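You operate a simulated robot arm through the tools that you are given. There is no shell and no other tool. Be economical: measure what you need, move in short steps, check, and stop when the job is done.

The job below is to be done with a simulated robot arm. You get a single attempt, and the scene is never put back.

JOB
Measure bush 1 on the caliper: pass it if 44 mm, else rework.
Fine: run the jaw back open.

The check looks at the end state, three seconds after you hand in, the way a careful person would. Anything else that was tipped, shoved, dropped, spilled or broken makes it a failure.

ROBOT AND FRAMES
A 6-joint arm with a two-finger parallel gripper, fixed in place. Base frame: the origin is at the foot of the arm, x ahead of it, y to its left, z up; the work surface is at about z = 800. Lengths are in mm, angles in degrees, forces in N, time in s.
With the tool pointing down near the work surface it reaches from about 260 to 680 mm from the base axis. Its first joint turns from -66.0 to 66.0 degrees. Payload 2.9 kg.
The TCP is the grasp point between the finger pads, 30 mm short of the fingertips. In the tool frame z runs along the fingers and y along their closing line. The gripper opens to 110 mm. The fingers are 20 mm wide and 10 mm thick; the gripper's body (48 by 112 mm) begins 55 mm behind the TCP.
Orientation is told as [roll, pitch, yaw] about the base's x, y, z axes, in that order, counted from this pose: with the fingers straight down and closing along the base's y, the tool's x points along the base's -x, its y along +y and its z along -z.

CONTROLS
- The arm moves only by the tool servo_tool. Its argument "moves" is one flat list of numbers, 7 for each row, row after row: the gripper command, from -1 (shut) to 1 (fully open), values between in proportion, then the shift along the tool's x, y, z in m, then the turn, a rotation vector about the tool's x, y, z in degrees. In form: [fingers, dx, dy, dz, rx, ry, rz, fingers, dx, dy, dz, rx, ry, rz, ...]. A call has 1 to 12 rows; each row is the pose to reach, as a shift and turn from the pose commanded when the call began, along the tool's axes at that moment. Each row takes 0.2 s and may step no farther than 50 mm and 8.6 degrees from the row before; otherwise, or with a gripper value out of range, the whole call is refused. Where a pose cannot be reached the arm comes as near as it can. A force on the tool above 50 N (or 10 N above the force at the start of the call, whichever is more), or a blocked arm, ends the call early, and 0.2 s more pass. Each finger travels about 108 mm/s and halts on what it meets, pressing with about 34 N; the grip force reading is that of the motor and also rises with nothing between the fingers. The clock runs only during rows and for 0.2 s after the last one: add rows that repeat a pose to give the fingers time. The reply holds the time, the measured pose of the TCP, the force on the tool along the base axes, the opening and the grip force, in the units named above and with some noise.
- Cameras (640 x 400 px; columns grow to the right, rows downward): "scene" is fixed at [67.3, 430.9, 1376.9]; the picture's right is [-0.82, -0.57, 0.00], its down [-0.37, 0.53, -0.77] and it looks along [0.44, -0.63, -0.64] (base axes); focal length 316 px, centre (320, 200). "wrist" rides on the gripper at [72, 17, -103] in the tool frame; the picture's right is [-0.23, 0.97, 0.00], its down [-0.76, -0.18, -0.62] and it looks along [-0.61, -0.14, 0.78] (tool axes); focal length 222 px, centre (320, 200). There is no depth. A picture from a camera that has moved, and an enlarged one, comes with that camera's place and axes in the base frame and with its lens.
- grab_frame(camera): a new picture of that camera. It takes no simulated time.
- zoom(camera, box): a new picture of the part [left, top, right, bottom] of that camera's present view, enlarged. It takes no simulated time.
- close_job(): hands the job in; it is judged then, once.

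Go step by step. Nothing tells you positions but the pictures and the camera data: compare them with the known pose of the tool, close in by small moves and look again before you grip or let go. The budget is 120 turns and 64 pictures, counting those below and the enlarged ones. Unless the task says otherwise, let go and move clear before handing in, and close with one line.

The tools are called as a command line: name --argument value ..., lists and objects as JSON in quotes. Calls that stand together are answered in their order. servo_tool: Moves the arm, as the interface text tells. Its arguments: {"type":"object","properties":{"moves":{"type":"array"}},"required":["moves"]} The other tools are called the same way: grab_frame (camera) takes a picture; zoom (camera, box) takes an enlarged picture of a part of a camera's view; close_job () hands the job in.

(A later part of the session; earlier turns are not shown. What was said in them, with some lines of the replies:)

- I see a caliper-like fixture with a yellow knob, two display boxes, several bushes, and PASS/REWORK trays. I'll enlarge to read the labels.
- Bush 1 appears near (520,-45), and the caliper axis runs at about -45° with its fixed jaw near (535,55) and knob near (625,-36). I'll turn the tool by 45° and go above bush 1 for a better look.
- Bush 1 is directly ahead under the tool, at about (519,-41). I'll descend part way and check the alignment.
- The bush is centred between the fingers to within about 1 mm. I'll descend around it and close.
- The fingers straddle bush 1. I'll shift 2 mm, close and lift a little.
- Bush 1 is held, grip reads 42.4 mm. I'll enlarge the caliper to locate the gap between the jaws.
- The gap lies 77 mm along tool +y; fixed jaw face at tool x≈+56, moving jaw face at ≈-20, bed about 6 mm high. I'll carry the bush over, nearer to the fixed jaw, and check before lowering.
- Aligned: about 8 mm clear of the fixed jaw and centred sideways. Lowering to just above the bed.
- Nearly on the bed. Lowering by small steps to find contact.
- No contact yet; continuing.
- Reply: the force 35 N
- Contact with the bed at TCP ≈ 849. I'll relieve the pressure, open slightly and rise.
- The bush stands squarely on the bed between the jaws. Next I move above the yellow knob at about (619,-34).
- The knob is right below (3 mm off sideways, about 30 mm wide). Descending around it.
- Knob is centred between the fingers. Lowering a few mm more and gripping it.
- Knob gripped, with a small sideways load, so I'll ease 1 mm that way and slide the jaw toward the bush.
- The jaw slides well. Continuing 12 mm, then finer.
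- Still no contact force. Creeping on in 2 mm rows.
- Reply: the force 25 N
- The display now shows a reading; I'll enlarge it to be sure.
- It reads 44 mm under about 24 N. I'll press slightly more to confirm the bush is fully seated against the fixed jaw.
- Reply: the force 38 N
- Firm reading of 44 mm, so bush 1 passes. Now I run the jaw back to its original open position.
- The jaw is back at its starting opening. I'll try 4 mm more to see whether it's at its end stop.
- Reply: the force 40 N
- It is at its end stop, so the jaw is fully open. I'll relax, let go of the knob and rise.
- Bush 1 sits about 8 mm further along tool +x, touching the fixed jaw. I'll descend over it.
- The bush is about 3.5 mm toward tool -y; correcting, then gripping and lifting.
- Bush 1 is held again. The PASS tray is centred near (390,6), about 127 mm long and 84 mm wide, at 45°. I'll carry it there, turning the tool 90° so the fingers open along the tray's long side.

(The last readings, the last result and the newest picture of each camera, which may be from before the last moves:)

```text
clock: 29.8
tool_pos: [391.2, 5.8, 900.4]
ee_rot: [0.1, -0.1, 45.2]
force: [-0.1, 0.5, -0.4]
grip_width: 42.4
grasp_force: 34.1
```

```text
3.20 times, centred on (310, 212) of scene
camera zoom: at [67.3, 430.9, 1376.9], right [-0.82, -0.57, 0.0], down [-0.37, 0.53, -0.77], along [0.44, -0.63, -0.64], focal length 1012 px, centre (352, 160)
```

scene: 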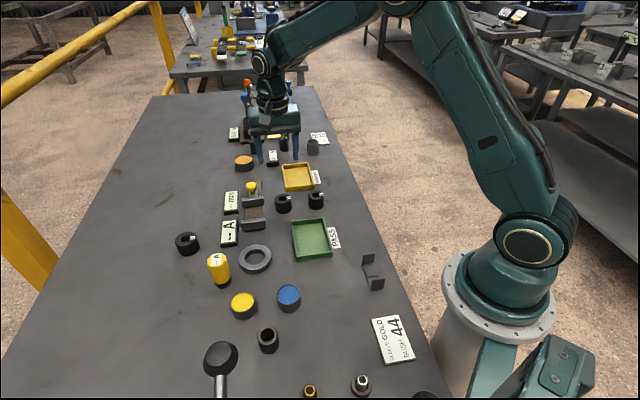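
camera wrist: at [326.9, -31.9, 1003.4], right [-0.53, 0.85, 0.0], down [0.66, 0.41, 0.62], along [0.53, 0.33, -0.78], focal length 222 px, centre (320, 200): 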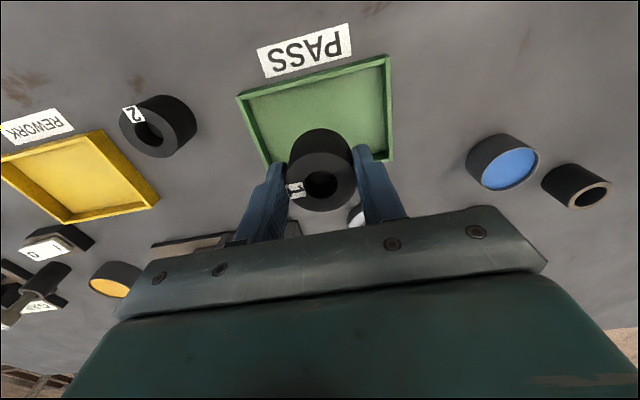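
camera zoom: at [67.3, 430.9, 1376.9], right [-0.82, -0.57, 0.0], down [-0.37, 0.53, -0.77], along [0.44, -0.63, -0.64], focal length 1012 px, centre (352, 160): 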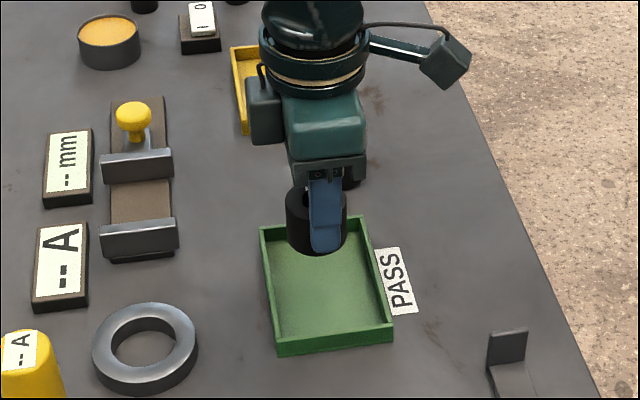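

The bush is centred over the PASS tray within about 2 mm. Descending.

servo_tool --moves '[-1, 0, 0.001, 0.02, 0, 0, 0, -1, 0, 0.001, 0.038, 0, 0, 0, -1, 0, 0.001, 0.048, 0, 0, 0, -1, 0, 0.001, 0.048, 0, 0, 0]'

servo_tool --moves '[-1, 0, 0, 0.002, 0, 0, 0, -1, 0, 0, 0.002, 0, 0, 0]'

zoom --camera "scene" --box '[260, 190, 360, 270]'

```text
clock: 30.8
tool_pos: [389.2, 6.8, 853.6]
ee_rot: [0.0, -0.1, 45.0]
force: [0.0, -0.1, -0.2]
grip_width: 42.5
grasp_force: 34.4
```

```text
clock: 31.4
tool_pos: [389.2, 7.2, 850.9]
ee_rot: [0.1, 0.0, 45.0]
force: [-0.6, -0.9, -0.9]
grip_width: 42.5
grasp_force: 32.9
```

```text
5.00 times, centred on (310, 230) of scene
camera zoom: at [67.3, 430.9, 1376.9], right [-0.82, -0.57, 0.0], down [-0.37, 0.53, -0.77], along [0.44, -0.63, -0.64], focal length 1581 px, centre (370, 50)
```

zoom: 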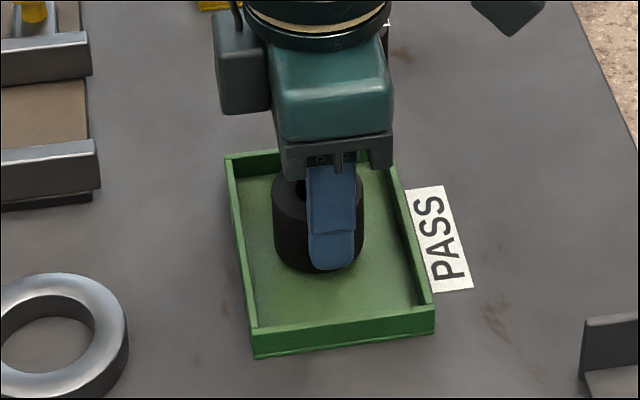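

Inside the tray, a few mm above the floor. Creeping down to contact.

servo_tool --moves '[-1, 0, 0, 0.002, 0, 0, 0, -1, 0, 0, 0.002, 0, 0, 0]'

servo_tool --moves '[-1, 0, 0, 0.0015, 0, 0, 0, -1, 0, 0, 0.0015, 0, 0, 0]'

```text
clock: 32.0
tool_pos: [389.9, 6.5, 849.4]
ee_rot: [0.0, 0.0, 45.0]
force: [-0.5, -0.6, 0.1]
grip_width: 42.6
grasp_force: 33.9
```

```text
clock: 32.6
tool_pos: [389.8, 5.9, 848.7]
ee_rot: [0.0, 0.0, 44.9]
force: [0.1, 0.0, -0.9]
grip_width: 42.3
grasp_force: 34.0
```

servo_tool --moves '[-1, 0, 0, 0.0015, 0, 0, 0, -1, 0, 0, 0.0015, 0, 0, 0]'

```text
clock: 33.2
tool_pos: [390.1, 6.4, 845.7]
ee_rot: [0.0, 0.1, 45.0]
force: [-0.1, 0.5, -0.9]
grip_width: 42.6
grasp_force: 34.0
```

No contact yet; another small step.

servo_tool --moves '[-1, 0, 0, 0.001, 0, 0, 0, -1, 0, 0, 0.001, 0, 0, 0]'

servo_tool --moves '[-1, 0, 0, 0.001, 0, 0, 0, -1, 0, 0, 0.001, 0, 0, 0]'

```text
clock: 33.8
tool_pos: [389.1, 6.7, 845.7]
ee_rot: [0.0, 0.0, 45.1]
force: [-2.1, 0.9, 9.4]
grip_width: 42.6
grasp_force: 33.8
```

```text
clock: 34.4
tool_pos: [390.7, 6.2, 844.8]
ee_rot: [0.0, -0.1, 45.1]
force: [-7.1, -0.4, 36.8]
grip_width: 42.5
grasp_force: 34.0
```

The bush is on the tray floor. Relieving the pressure, letting go and moving clear.

servo_tool --moves '[-1, 0, 0, -0.0013, 0, 0, 0, -1, 0, 0, -0.0013, 0, 0, 0]'

servo_tool --moves '[0.1, 0, 0, 0, 0, 0, 0, 0.1, 0, 0, 0, 0, 0, 0, 0.1, 0, 0, -0.03, 0, 0, 0, 0.1, 0, 0, -0.07, 0, 0, 0, 0.1, 0, 0, -0.11, 0, 0, 0, 0.1, -0.04, 0, -0.13, 0, 0, 0, 0.1, -0.08, 0, -0.13, 0, 0, 0, 0.1, -0.1, 0, -0.13, 0, 0, 0, 0.1, -0.1, 0, -0.13, 0, 0, 0]'

grab_frame --camera "scene"

zoom --camera "scene" --box '[200, 150, 360, 275]'

```text
clock: 35.0
tool_pos: [389.1, 6.1, 844.8]
ee_rot: [0.1, 0.0, 45.0]
force: [-0.1, 1.3, 11.2]
grip_width: 42.6
grasp_force: 33.6
```

```text
clock: 37.0
tool_pos: [460.2, 78.0, 973.8]
ee_rot: [0.0, 0.0, 45.0]
force: [-0.3, 0.1, 1.2]
grip_width: 60.5
grasp_force: 0.2
```

```text
18 pictures are left
```

scene: 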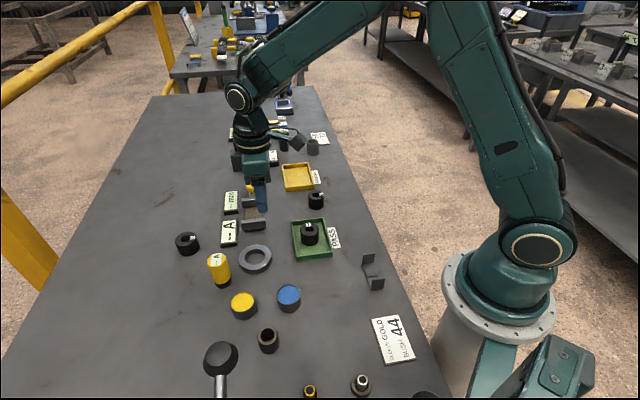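

```text
3.20 times, centred on (280, 212) of scene
camera zoom: at [67.3, 430.9, 1376.9], right [-0.82, -0.57, 0.0], down [-0.37, 0.53, -0.77], along [0.44, -0.63, -0.64], focal length 1012 px, centre (448, 160)
```

zoom: 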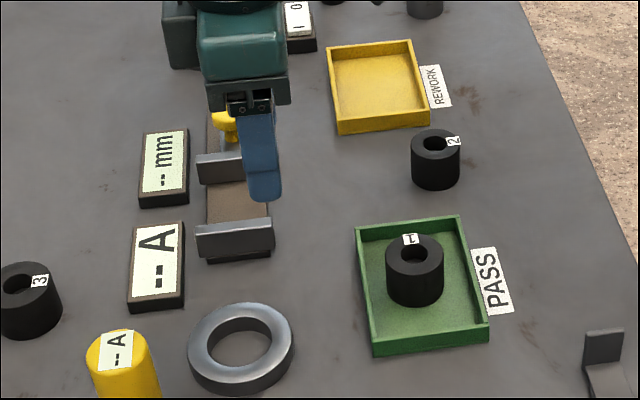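

Bush 1 stands upright in the PASS tray, the caliper jaw is fully open, and nothing else has moved. Handing in.

close_job

```text
The job is handed in.
```

Bush 1 measured 44 mm on the caliper, so it is in the PASS tray; the jaw is run fully back open and the arm is clear.
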